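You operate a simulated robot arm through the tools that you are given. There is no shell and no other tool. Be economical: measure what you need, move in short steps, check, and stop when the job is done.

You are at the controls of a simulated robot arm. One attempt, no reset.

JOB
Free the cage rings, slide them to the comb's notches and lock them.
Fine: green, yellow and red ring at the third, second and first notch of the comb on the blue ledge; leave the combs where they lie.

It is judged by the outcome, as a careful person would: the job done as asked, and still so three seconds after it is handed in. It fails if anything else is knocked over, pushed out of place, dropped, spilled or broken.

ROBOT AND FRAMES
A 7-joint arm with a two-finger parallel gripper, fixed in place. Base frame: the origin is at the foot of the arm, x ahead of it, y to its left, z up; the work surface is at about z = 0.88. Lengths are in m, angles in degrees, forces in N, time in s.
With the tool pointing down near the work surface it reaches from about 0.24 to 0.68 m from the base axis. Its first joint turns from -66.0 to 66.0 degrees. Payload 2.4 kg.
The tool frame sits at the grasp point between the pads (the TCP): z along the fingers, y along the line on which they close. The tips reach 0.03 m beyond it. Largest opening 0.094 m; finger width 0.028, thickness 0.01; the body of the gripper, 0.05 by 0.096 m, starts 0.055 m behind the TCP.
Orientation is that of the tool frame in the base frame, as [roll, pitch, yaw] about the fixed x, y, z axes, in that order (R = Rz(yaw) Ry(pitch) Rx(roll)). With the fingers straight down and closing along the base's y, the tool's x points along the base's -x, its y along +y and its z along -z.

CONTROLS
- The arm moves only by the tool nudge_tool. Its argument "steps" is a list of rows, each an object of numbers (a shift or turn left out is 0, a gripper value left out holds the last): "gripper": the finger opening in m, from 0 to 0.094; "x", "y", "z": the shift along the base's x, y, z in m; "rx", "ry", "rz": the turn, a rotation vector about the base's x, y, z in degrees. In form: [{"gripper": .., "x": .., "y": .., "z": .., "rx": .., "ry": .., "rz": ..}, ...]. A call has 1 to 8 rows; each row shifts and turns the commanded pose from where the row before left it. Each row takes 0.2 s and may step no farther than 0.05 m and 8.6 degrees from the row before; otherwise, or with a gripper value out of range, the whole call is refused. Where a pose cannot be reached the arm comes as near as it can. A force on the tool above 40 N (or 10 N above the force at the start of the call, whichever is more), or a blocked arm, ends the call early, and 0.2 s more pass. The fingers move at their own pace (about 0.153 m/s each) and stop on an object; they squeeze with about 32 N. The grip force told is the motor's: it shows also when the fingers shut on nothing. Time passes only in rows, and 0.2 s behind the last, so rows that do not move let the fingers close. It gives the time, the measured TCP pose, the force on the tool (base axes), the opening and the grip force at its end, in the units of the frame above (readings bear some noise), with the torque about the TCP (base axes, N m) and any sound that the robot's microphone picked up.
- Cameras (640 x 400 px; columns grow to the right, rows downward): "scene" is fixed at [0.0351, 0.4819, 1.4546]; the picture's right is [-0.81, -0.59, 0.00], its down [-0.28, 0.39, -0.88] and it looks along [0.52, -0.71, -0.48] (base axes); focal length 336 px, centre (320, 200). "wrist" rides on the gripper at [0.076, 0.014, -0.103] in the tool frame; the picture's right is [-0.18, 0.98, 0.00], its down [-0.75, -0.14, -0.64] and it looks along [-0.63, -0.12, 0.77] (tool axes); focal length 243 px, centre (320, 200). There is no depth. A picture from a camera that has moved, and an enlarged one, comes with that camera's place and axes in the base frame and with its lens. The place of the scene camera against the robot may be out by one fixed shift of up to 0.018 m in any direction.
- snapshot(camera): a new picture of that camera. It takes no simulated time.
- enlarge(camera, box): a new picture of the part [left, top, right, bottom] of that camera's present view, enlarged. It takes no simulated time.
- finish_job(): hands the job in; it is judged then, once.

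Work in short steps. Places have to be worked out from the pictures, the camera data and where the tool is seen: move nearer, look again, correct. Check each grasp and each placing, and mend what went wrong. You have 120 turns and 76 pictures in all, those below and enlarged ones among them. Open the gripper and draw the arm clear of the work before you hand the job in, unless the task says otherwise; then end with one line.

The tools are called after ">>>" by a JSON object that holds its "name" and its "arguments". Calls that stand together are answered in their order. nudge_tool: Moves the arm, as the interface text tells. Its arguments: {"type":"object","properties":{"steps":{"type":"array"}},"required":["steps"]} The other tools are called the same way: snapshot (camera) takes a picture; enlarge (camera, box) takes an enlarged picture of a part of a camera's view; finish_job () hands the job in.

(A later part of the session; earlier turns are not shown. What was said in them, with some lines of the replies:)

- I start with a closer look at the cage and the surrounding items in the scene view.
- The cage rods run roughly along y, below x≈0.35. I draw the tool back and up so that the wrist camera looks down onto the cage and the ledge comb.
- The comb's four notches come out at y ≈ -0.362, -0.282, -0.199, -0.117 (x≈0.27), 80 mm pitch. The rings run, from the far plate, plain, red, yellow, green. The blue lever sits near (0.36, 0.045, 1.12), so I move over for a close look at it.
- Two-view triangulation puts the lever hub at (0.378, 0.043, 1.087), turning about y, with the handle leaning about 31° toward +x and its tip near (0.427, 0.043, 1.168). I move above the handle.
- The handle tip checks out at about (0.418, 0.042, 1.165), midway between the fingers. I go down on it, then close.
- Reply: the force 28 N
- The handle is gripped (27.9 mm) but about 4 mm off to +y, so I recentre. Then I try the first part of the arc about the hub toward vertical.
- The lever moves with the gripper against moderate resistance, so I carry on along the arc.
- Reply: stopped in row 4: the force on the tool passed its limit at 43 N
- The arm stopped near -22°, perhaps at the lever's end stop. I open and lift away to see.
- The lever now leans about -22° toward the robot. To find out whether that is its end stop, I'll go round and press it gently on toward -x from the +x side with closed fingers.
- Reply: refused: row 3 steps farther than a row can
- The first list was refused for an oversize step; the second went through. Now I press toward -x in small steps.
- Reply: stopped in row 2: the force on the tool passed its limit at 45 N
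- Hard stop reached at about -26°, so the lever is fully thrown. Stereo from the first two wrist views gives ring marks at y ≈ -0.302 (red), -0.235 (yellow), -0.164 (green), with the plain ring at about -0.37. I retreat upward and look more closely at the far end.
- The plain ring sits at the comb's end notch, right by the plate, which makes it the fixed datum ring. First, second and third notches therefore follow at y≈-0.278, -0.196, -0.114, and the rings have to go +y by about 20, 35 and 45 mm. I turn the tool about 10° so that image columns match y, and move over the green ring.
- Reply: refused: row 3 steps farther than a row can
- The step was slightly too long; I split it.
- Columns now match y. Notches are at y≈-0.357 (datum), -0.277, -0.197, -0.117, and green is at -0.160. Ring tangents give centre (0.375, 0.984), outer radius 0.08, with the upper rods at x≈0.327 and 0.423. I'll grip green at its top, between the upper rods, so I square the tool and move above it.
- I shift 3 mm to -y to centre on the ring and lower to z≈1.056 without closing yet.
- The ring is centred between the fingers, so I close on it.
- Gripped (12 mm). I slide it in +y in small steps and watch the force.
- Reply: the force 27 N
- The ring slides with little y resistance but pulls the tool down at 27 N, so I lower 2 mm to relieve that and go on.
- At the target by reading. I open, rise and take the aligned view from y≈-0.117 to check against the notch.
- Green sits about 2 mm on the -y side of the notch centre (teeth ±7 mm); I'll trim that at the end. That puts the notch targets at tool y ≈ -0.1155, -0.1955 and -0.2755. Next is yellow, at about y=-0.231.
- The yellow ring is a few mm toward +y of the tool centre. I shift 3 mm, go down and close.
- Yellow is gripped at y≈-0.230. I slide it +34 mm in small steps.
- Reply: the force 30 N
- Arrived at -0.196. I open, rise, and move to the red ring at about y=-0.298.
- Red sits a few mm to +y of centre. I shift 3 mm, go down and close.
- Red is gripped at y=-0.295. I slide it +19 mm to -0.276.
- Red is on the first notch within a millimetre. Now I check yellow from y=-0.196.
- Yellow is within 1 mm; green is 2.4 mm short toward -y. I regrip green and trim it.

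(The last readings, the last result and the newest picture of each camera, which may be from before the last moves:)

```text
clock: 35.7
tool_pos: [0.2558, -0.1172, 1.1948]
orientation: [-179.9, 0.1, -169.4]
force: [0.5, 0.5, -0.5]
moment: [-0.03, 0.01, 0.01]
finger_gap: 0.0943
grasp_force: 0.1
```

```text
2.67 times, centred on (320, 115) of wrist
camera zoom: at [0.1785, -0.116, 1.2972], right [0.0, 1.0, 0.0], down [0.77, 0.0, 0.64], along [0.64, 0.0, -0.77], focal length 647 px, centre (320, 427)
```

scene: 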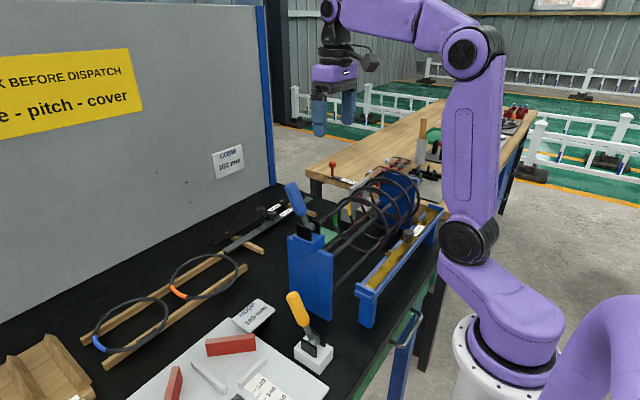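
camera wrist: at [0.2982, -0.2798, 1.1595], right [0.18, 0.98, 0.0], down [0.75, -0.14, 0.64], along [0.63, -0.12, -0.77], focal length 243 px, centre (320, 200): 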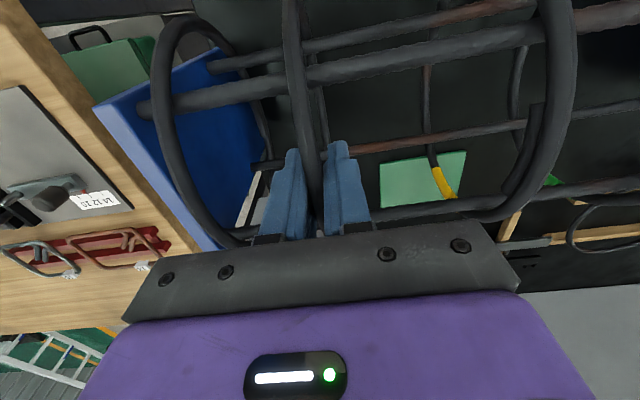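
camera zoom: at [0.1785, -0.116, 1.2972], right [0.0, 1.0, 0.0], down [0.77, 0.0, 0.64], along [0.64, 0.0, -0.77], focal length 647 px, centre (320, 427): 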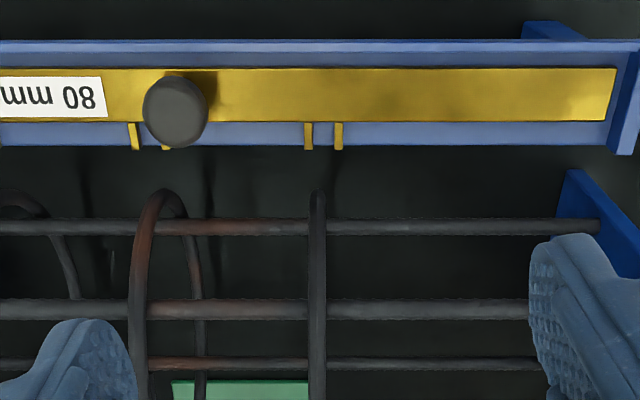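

Green has hardly moved (still about 2.5 mm short). I regrip at this command and go 3 mm further.

>>> {"name": "nudge_tool", "arguments": {"steps": [{"x": 0.04, "rz": -5.2, "gripper": 0.05}, {"x": 0.04, "rz": -5.2}, {"x": 0.04}, {"z": -0.045}, {"z": -0.045}, {"z": -0.045}, {"gripper": 0.0}, {"gripper": 0.0}]}}

>>> {"name": "nudge_tool", "arguments": {"steps": [{"y": 0.003}, {}, {"gripper": 0.05}, {"gripper": 0.05}, {"z": 0.045}, {"z": 0.045}, {"z": 0.045, "gripper": 0.094}]}}

>>> {"name": "nudge_tool", "arguments": {"steps": [{"x": -0.045, "rz": 5.2}, {"x": -0.045, "rz": 5.2}, {"x": -0.03}]}}

>>> {"name": "enlarge", "arguments": {"camera": "wrist", "box": [200, 40, 440, 190]}}

```text
clock: 37.5
tool_pos: [0.3753, -0.1139, 1.0568]
orientation: [-179.9, 0.1, 179.9]
force: [-2.3, -0.8, 1.3]
moment: [0.02, -0.31, 0.04]
finger_gap: 0.0121
grasp_force: 45.5
```

```text
clock: 39.1
tool_pos: [0.375, -0.1116, 1.1919]
orientation: [-179.8, -0.1, 180.0]
force: [1.0, -0.5, 1.4]
moment: [0.01, 0.0, 0.0]
finger_gap: 0.0941
grasp_force: 0.0
```

```text
clock: 39.9
tool_pos: [0.2556, -0.1125, 1.1926]
orientation: [-179.9, -0.2, -169.5]
force: [0.6, 0.3, -0.3]
moment: [-0.01, 0.01, 0.0]
finger_gap: 0.0939
grasp_force: 0.1
```

```text
2.67 times, centred on (320, 115) of wrist
camera zoom: at [0.1788, -0.1116, 1.2951], right [0.0, 1.0, 0.0], down [0.77, 0.0, 0.64], along [0.64, 0.0, -0.77], focal length 647 px, centre (320, 427)
```

zoom: 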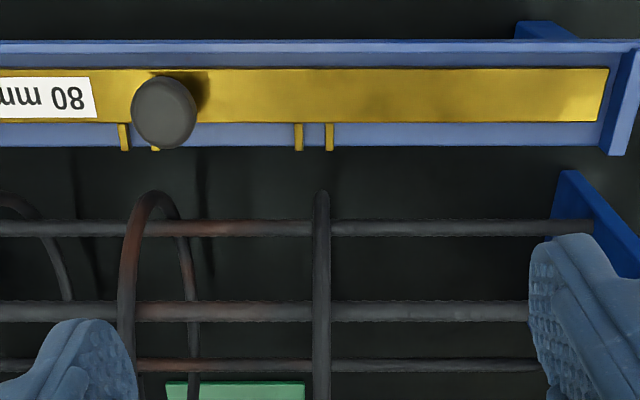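

Now it overshoots by about 3 mm: the notch is at y≈-0.1145 and the ring at -0.1115. I regrip and back off 3 mm, reading the pose before releasing.

>>> {"name": "nudge_tool", "arguments": {"steps": [{"x": 0.04, "rz": -5.2, "gripper": 0.05}, {"x": 0.04, "rz": -5.2}, {"x": 0.04}, {"z": -0.045}, {"z": -0.045}, {"z": -0.045}, {"gripper": 0.0}, {"gripper": 0.0}]}}

>>> {"name": "nudge_tool", "arguments": {"steps": [{"y": -0.002}, {}]}}

>>> {"name": "nudge_tool", "arguments": {"steps": [{}]}}

```text
clock: 41.7
tool_pos: [0.3723, -0.1117, 1.0557]
orientation: [-179.9, 0.0, -180.0]
force: [-1.1, 0.3, -1.2]
moment: [0.0, -0.25, 0.04]
finger_gap: 0.0121
grasp_force: 44.4
```

```text
clock: 42.3
tool_pos: [0.3718, -0.1156, 1.0545]
orientation: [180.0, -0.3, -180.0]
force: [-6.6, 1.4, -17.5]
moment: [-0.01, -1.08, 0.03]
finger_gap: 0.0123
grasp_force: 44.9
```

```text
clock: 42.7
tool_pos: [0.3716, -0.1152, 1.055]
orientation: [-180.0, -0.3, -179.9]
force: [-7.6, 0.3, -23.3]
moment: [-0.03, -0.48, -0.01]
finger_gap: 0.0118
grasp_force: 44.9
```

The reading is about -0.115, which is good. I release, rise and check.

>>> {"name": "nudge_tool", "arguments": {"steps": [{"gripper": 0.05}, {"gripper": 0.05}, {"z": 0.045}, {"z": 0.045}, {"z": 0.045, "gripper": 0.094}, {"x": -0.045, "rz": 5.2}, {"x": -0.045, "rz": 5.2}, {"x": -0.03}]}}

>>> {"name": "enlarge", "arguments": {"camera": "wrist", "box": [200, 40, 440, 190]}}

```text
clock: 44.5
tool_pos: [0.2518, -0.117, 1.1952]
orientation: [-179.8, -0.1, -169.4]
force: [1.0, -0.8, -0.1]
moment: [0.03, -0.01, 0.0]
finger_gap: 0.0942
grasp_force: 0.0
```

```text
2.67 times, centred on (320, 115) of wrist
camera zoom: at [0.176, -0.1171, 1.2967], right [0.0, 1.0, 0.0], down [0.77, 0.0, 0.64], along [0.64, 0.0, -0.77], focal length 647 px, centre (320, 427)
```

zoom: 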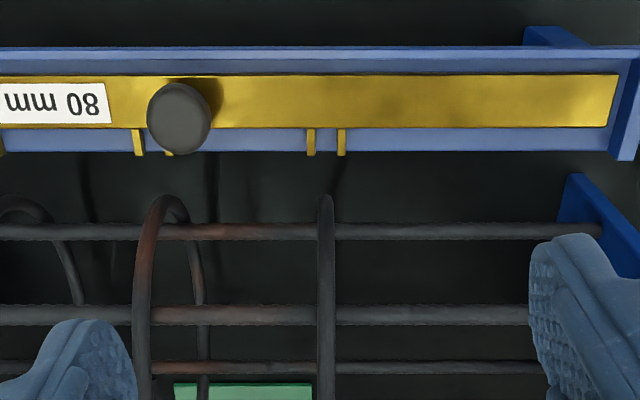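

Green is now exactly on the third notch, with red and yellow within 1 mm, so I lock. I approach above the lever handle, which leans toward -x at about (0.346, 0.044, 1.152).

>>> {"name": "nudge_tool", "arguments": {"steps": [{"z": 0.045, "rz": -5.2}, {"y": 0.045, "z": 0.015, "rz": -5.2}, {"y": 0.045}, {"y": 0.045}, {"y": 0.027}, {"x": 0.045}, {"x": 0.048}]}}

>>> {"name": "snapshot", "arguments": {"camera": "wrist"}}

>>> {"name": "enlarge", "arguments": {"camera": "scene", "box": [270, 120, 370, 240]}}

```text
clock: 46.1
tool_pos: [0.3485, 0.0478, 1.2519]
orientation: [-179.9, -0.1, -180.0]
force: [0.3, 0.4, -0.6]
moment: [0.01, 0.0, 0.03]
finger_gap: 0.0942
grasp_force: 0.1
```

```text
32 pictures are left
camera wrist: at [0.2728, 0.0628, 1.3528], right [0.18, 0.98, 0.0], down [0.75, -0.14, 0.64], along [0.63, -0.12, -0.77], focal length 243 px, centre (320, 200)
```

wrist: 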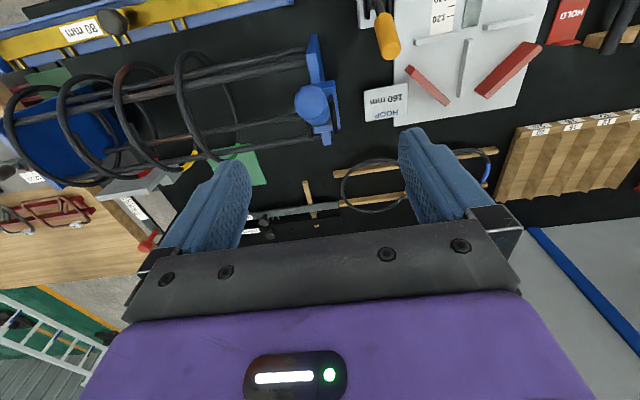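

```text
3.33 times, centred on (320, 180) of scene
camera zoom: at [0.035, 0.4819, 1.4546], right [-0.81, -0.59, 0.0], down [-0.28, 0.39, -0.88], along [0.52, -0.71, -0.48], focal length 1119 px, centre (320, 267)
```

zoom: 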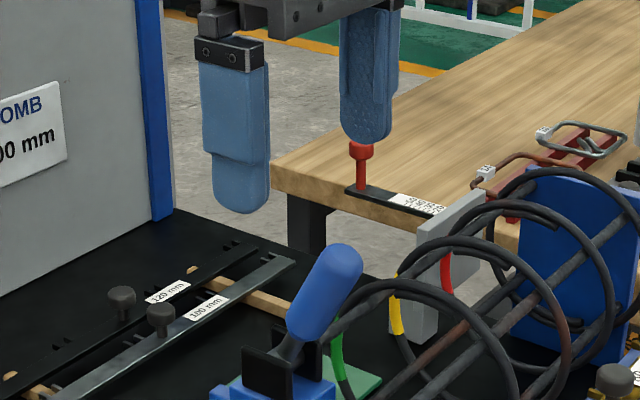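

The handle tip is near (0.330, 0.044), so the lean is about -31°. I go down at x=0.341 and grip it.

>>> {"name": "nudge_tool", "arguments": {"steps": [{"x": -0.007, "y": -0.002, "z": -0.04}, {"z": -0.04}, {"z": -0.021}, {"gripper": 0.0}, {"gripper": 0.0}, {"gripper": 0.0}]}}

```text
clock: 47.5
tool_pos: [0.3415, 0.0448, 1.152]
orientation: [-179.9, -0.2, -179.9]
force: [1.7, -0.9, -4.6]
moment: [0.06, -0.03, 0.02]
finger_gap: 0.0273
grasp_force: 45.1
```

Gripped squarely. I swing it back along the arc toward +x.

>>> {"name": "nudge_tool", "arguments": {"steps": [{"x": 0.0119, "z": 0.0053}, {"x": 0.0126, "z": 0.0032}, {"x": 0.0129, "z": 0.001}, {"x": 0.0129, "z": -0.0013}, {"x": 0.0125, "z": -0.0035}]}}

```text
clock: 48.7
tool_pos: [0.4052, 0.0462, 1.1584]
orientation: [-179.8, 0.2, -180.0]
force: [0.4, -0.1, -0.2]
moment: [0.0, -0.01, 0.05]
finger_gap: 0.0
grasp_force: 32.9
```

The fingers slipped off (gap 0). I rise a bit and look.

>>> {"name": "nudge_tool", "arguments": {"steps": [{"z": 0.045}, {"z": 0.04}]}}

>>> {"name": "enlarge", "arguments": {"camera": "scene", "box": [270, 120, 430, 280]}}

>>> {"name": "snapshot", "arguments": {"camera": "wrist"}}

```text
clock: 49.3
tool_pos: [0.4033, 0.046, 1.2426]
orientation: [-179.9, 0.0, -180.0]
force: [-0.4, -0.2, 0.0]
moment: [0.03, 0.02, -0.02]
finger_gap: 0.0001
grasp_force: 33.3
```

```text
2.50 times, centred on (350, 200) of scene
camera zoom: at [0.035, 0.4819, 1.4546], right [-0.81, -0.59, 0.0], down [-0.28, 0.39, -0.88], along [0.52, -0.71, -0.48], focal length 840 px, centre (245, 200)
```

zoom: 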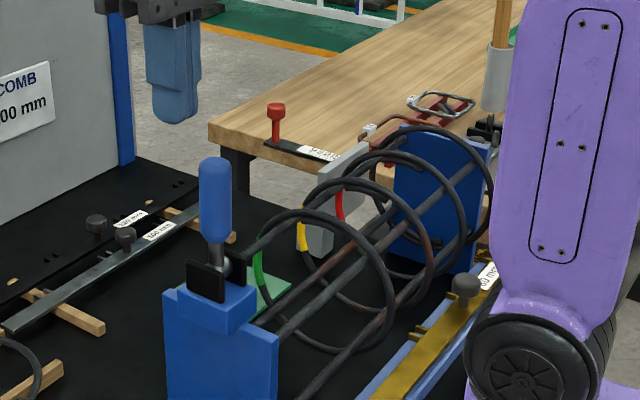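

```text
29 pictures are left
camera wrist: at [0.3288, 0.0601, 1.3449], right [0.18, 0.98, 0.0], down [0.75, -0.14, 0.64], along [0.63, -0.12, -0.77], focal length 243 px, centre (320, 200)
```

wrist: 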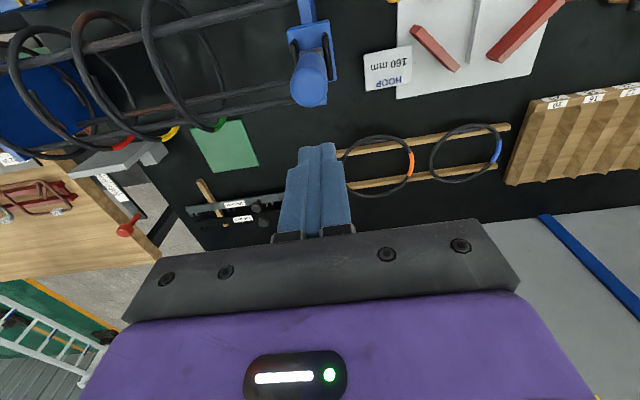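

The lever stands near vertical (-5°). I go to its -x side with fingers closed and push it to +x.

>>> {"name": "nudge_tool", "arguments": {"steps": [{"x": -0.045, "y": -0.001}, {"x": -0.045, "y": -0.001}, {"z": -0.04}, {"z": -0.038}, {"x": 0.012}]}}

```text
clock: 50.5
tool_pos: [0.3245, 0.0418, 1.1604]
orientation: [-179.9, 0.1, -180.0]
force: [0.5, -0.2, 0.2]
moment: [0.02, -0.03, 0.01]
finger_gap: 0.0
grasp_force: 33.4
```

>>> {"name": "nudge_tool", "arguments": {"steps": [{"x": 0.01}, {"x": 0.008}, {"x": 0.008}, {"x": 0.008}, {"x": 0.008}, {"x": 0.008}]}}

```text
clock: 51.9
tool_pos: [0.3648, 0.0439, 1.1627]
orientation: [-179.8, -1.6, 180.0]
force: [-12.3, -1.1, 2.5]
moment: [-0.02, 0.29, -0.02]
finger_gap: 0.0
grasp_force: 32.7
stopped in row 6: the force on the tool passed its limit at 50 N (the readings are from after the stop); the commanded pose is now the measured one
```

>>> {"name": "enlarge", "arguments": {"camera": "scene", "box": [260, 140, 360, 240]}}

```text
4.00 times, centred on (310, 190) of scene
camera zoom: at [0.0346, 0.4818, 1.4547], right [-0.81, -0.59, 0.0], down [-0.28, 0.39, -0.88], along [0.52, -0.71, -0.48], focal length 1343 px, centre (360, 240)
```

zoom: 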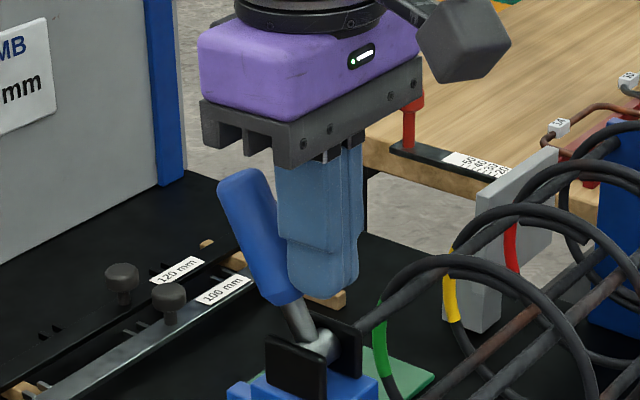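

The handle tip is back at pixel (290, 186), its original locked place, and it hit the stop at 50 N. I retreat and check the rings after locking.

>>> {"name": "nudge_tool", "arguments": {"steps": [{"x": -0.03}, {"z": 0.05, "x": -0.02}, {"z": 0.03, "x": -0.03}, {"x": -0.03, "y": -0.03, "gripper": 0.094}, {"y": -0.045, "rz": 5.2}, {"y": -0.045, "rz": 5.2}, {"y": -0.04, "ry": 1.5}]}}

>>> {"name": "snapshot", "arguments": {"camera": "wrist"}}

>>> {"name": "enlarge", "arguments": {"camera": "scene", "box": [270, 150, 450, 330]}}

```text
refused: row 2 steps farther than a row can; nothing moved
```

```text
27 pictures are left
camera wrist: at [0.2922, 0.0586, 1.267], right [0.18, 0.98, -0.01], down [0.77, -0.14, 0.62], along [0.61, -0.12, -0.78], focal length 243 px, centre (320, 200)
```

wrist: 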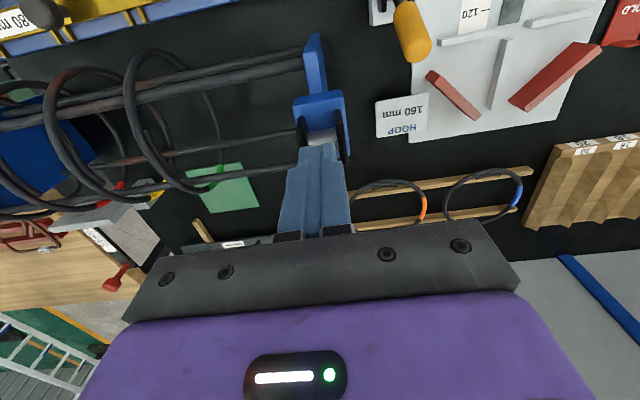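

```text
2.22 times, centred on (360, 240) of scene
camera zoom: at [0.0346, 0.4818, 1.4547], right [-0.81, -0.59, 0.0], down [-0.28, 0.39, -0.88], along [0.52, -0.71, -0.48], focal length 746 px, centre (231, 111)
```

zoom: 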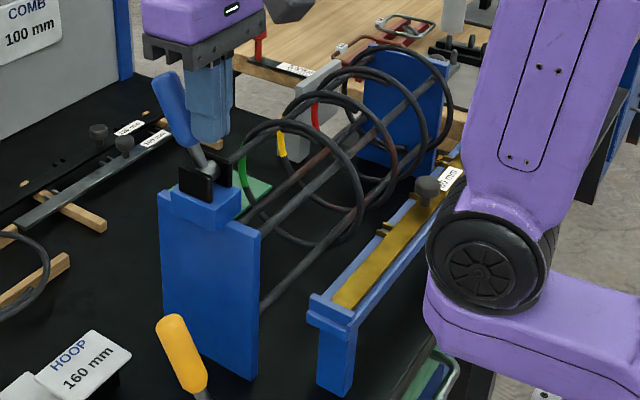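

The step length was too great; I repeat the retreat with shorter rows.

>>> {"name": "nudge_tool", "arguments": {"steps": [{"x": -0.03}, {"z": 0.04, "x": -0.02}, {"z": 0.03, "x": -0.03}, {"x": -0.02, "y": -0.03, "gripper": 0.094}, {"y": -0.045, "rz": 5.2}, {"y": -0.045, "rz": 5.2}, {"y": -0.04, "ry": -1.5}]}}

>>> {"name": "enlarge", "arguments": {"camera": "wrist", "box": [120, 30, 440, 230]}}

>>> {"name": "enlarge", "arguments": {"camera": "scene", "box": [270, 150, 450, 330]}}

```text
clock: 53.5
tool_pos: [0.2682, -0.1186, 1.2327]
orientation: [-179.5, 0.0, -169.5]
force: [-0.2, 0.5, 0.3]
moment: [0.01, 0.0, 0.0]
finger_gap: 0.0939
grasp_force: 0.0
```

```text
2.00 times, centred on (280, 130) of wrist
camera zoom: at [0.1903, -0.1184, 1.3334], right [0.0, 1.0, -0.01], down [0.76, 0.0, 0.64], along [0.64, -0.01, -0.76], focal length 485 px, centre (400, 340)
```

zoom: 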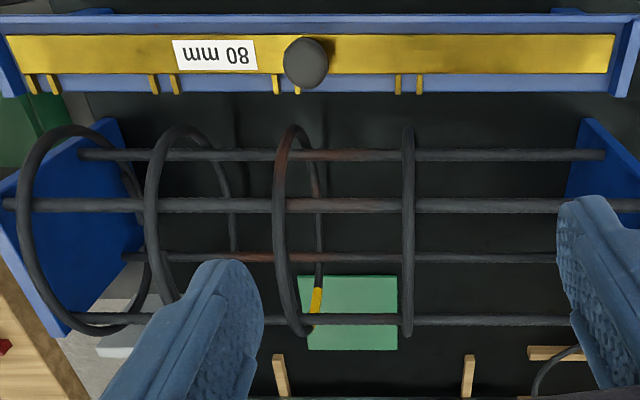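

```text
2.22 times, centred on (360, 240) of scene
camera zoom: at [0.035, 0.4819, 1.4546], right [-0.81, -0.59, 0.0], down [-0.28, 0.39, -0.88], along [0.52, -0.71, -0.48], focal length 746 px, centre (231, 111)
```

zoom: 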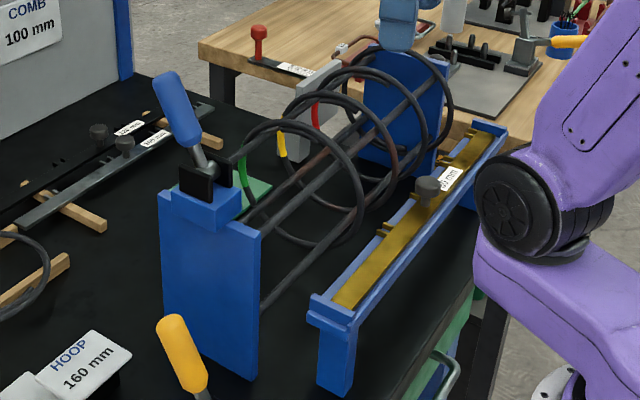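

The lever is back in its original locked pose and green is on its notch. One last aligned check of yellow and red after locking.

>>> {"name": "nudge_tool", "arguments": {"steps": [{"y": -0.04}, {"y": -0.04}]}}

>>> {"name": "enlarge", "arguments": {"camera": "wrist", "box": [200, 20, 440, 190]}}

>>> {"name": "nudge_tool", "arguments": {"steps": [{"y": -0.04}, {"y": -0.04}]}}

>>> {"name": "enlarge", "arguments": {"camera": "wrist", "box": [200, 20, 440, 190]}}

```text
clock: 54.1
tool_pos: [0.2686, -0.1997, 1.2301]
orientation: [-179.6, 0.1, -169.5]
force: [1.0, 0.0, 0.2]
moment: [-0.01, -0.04, 0.03]
finger_gap: 0.0939
grasp_force: 0.1
```

```text
2.35 times, centred on (320, 105) of wrist
camera zoom: at [0.1911, -0.1998, 1.3312], right [0.0, 1.0, -0.01], down [0.76, 0.0, 0.64], along [0.64, -0.01, -0.76], focal length 571 px, centre (320, 424)
```

zoom: 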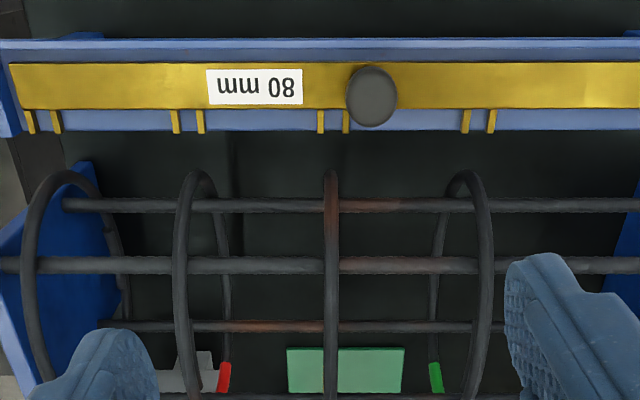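

```text
clock: 54.7
tool_pos: [0.2679, -0.2795, 1.231]
orientation: [-179.5, 0.2, -169.6]
force: [0.1, -0.2, 0.3]
moment: [0.01, 0.06, -0.01]
finger_gap: 0.0939
grasp_force: 0.0
```

```text
2.35 times, centred on (320, 105) of wrist
camera zoom: at [0.1913, -0.2781, 1.3328], right [0.0, 1.0, -0.01], down [0.76, 0.0, 0.65], along [0.65, -0.01, -0.76], focal length 571 px, centre (320, 424)
```

zoom: 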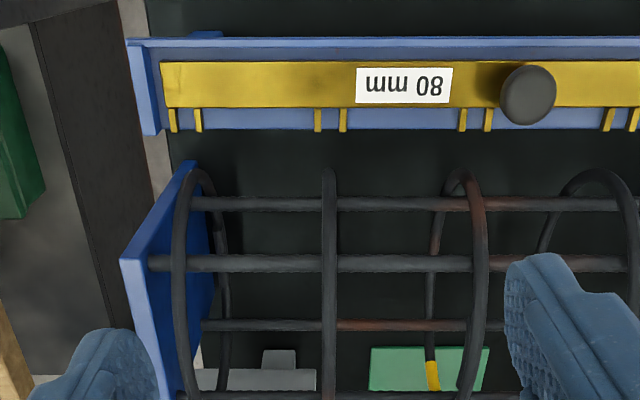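

All three rings are centred on their notches and locked. I raise the arm clear and hand in.

>>> {"name": "nudge_tool", "arguments": {"steps": [{"z": 0.045}, {"z": 0.045}, {}, {}]}}

>>> {"name": "finish_job", "arguments": {}}

```text
clock: 55.7
tool_pos: [0.2668, -0.2745, 1.3231]
orientation: [-179.5, 0.1, -169.6]
force: [0.0, 0.7, -0.7]
moment: [0.0, -0.01, 0.0]
finger_gap: 0.0941
grasp_force: 0.1
```

```text
The job is handed in.
```

The red, yellow and green rings are at the first, second and third notches of the comb on the blue ledge, each centred within about 1 mm. I counted from the notch next to the plain end ring, which I took as the fixed datum. The cage lever is locked again, the combs were not moved, and the arm is open and clear.
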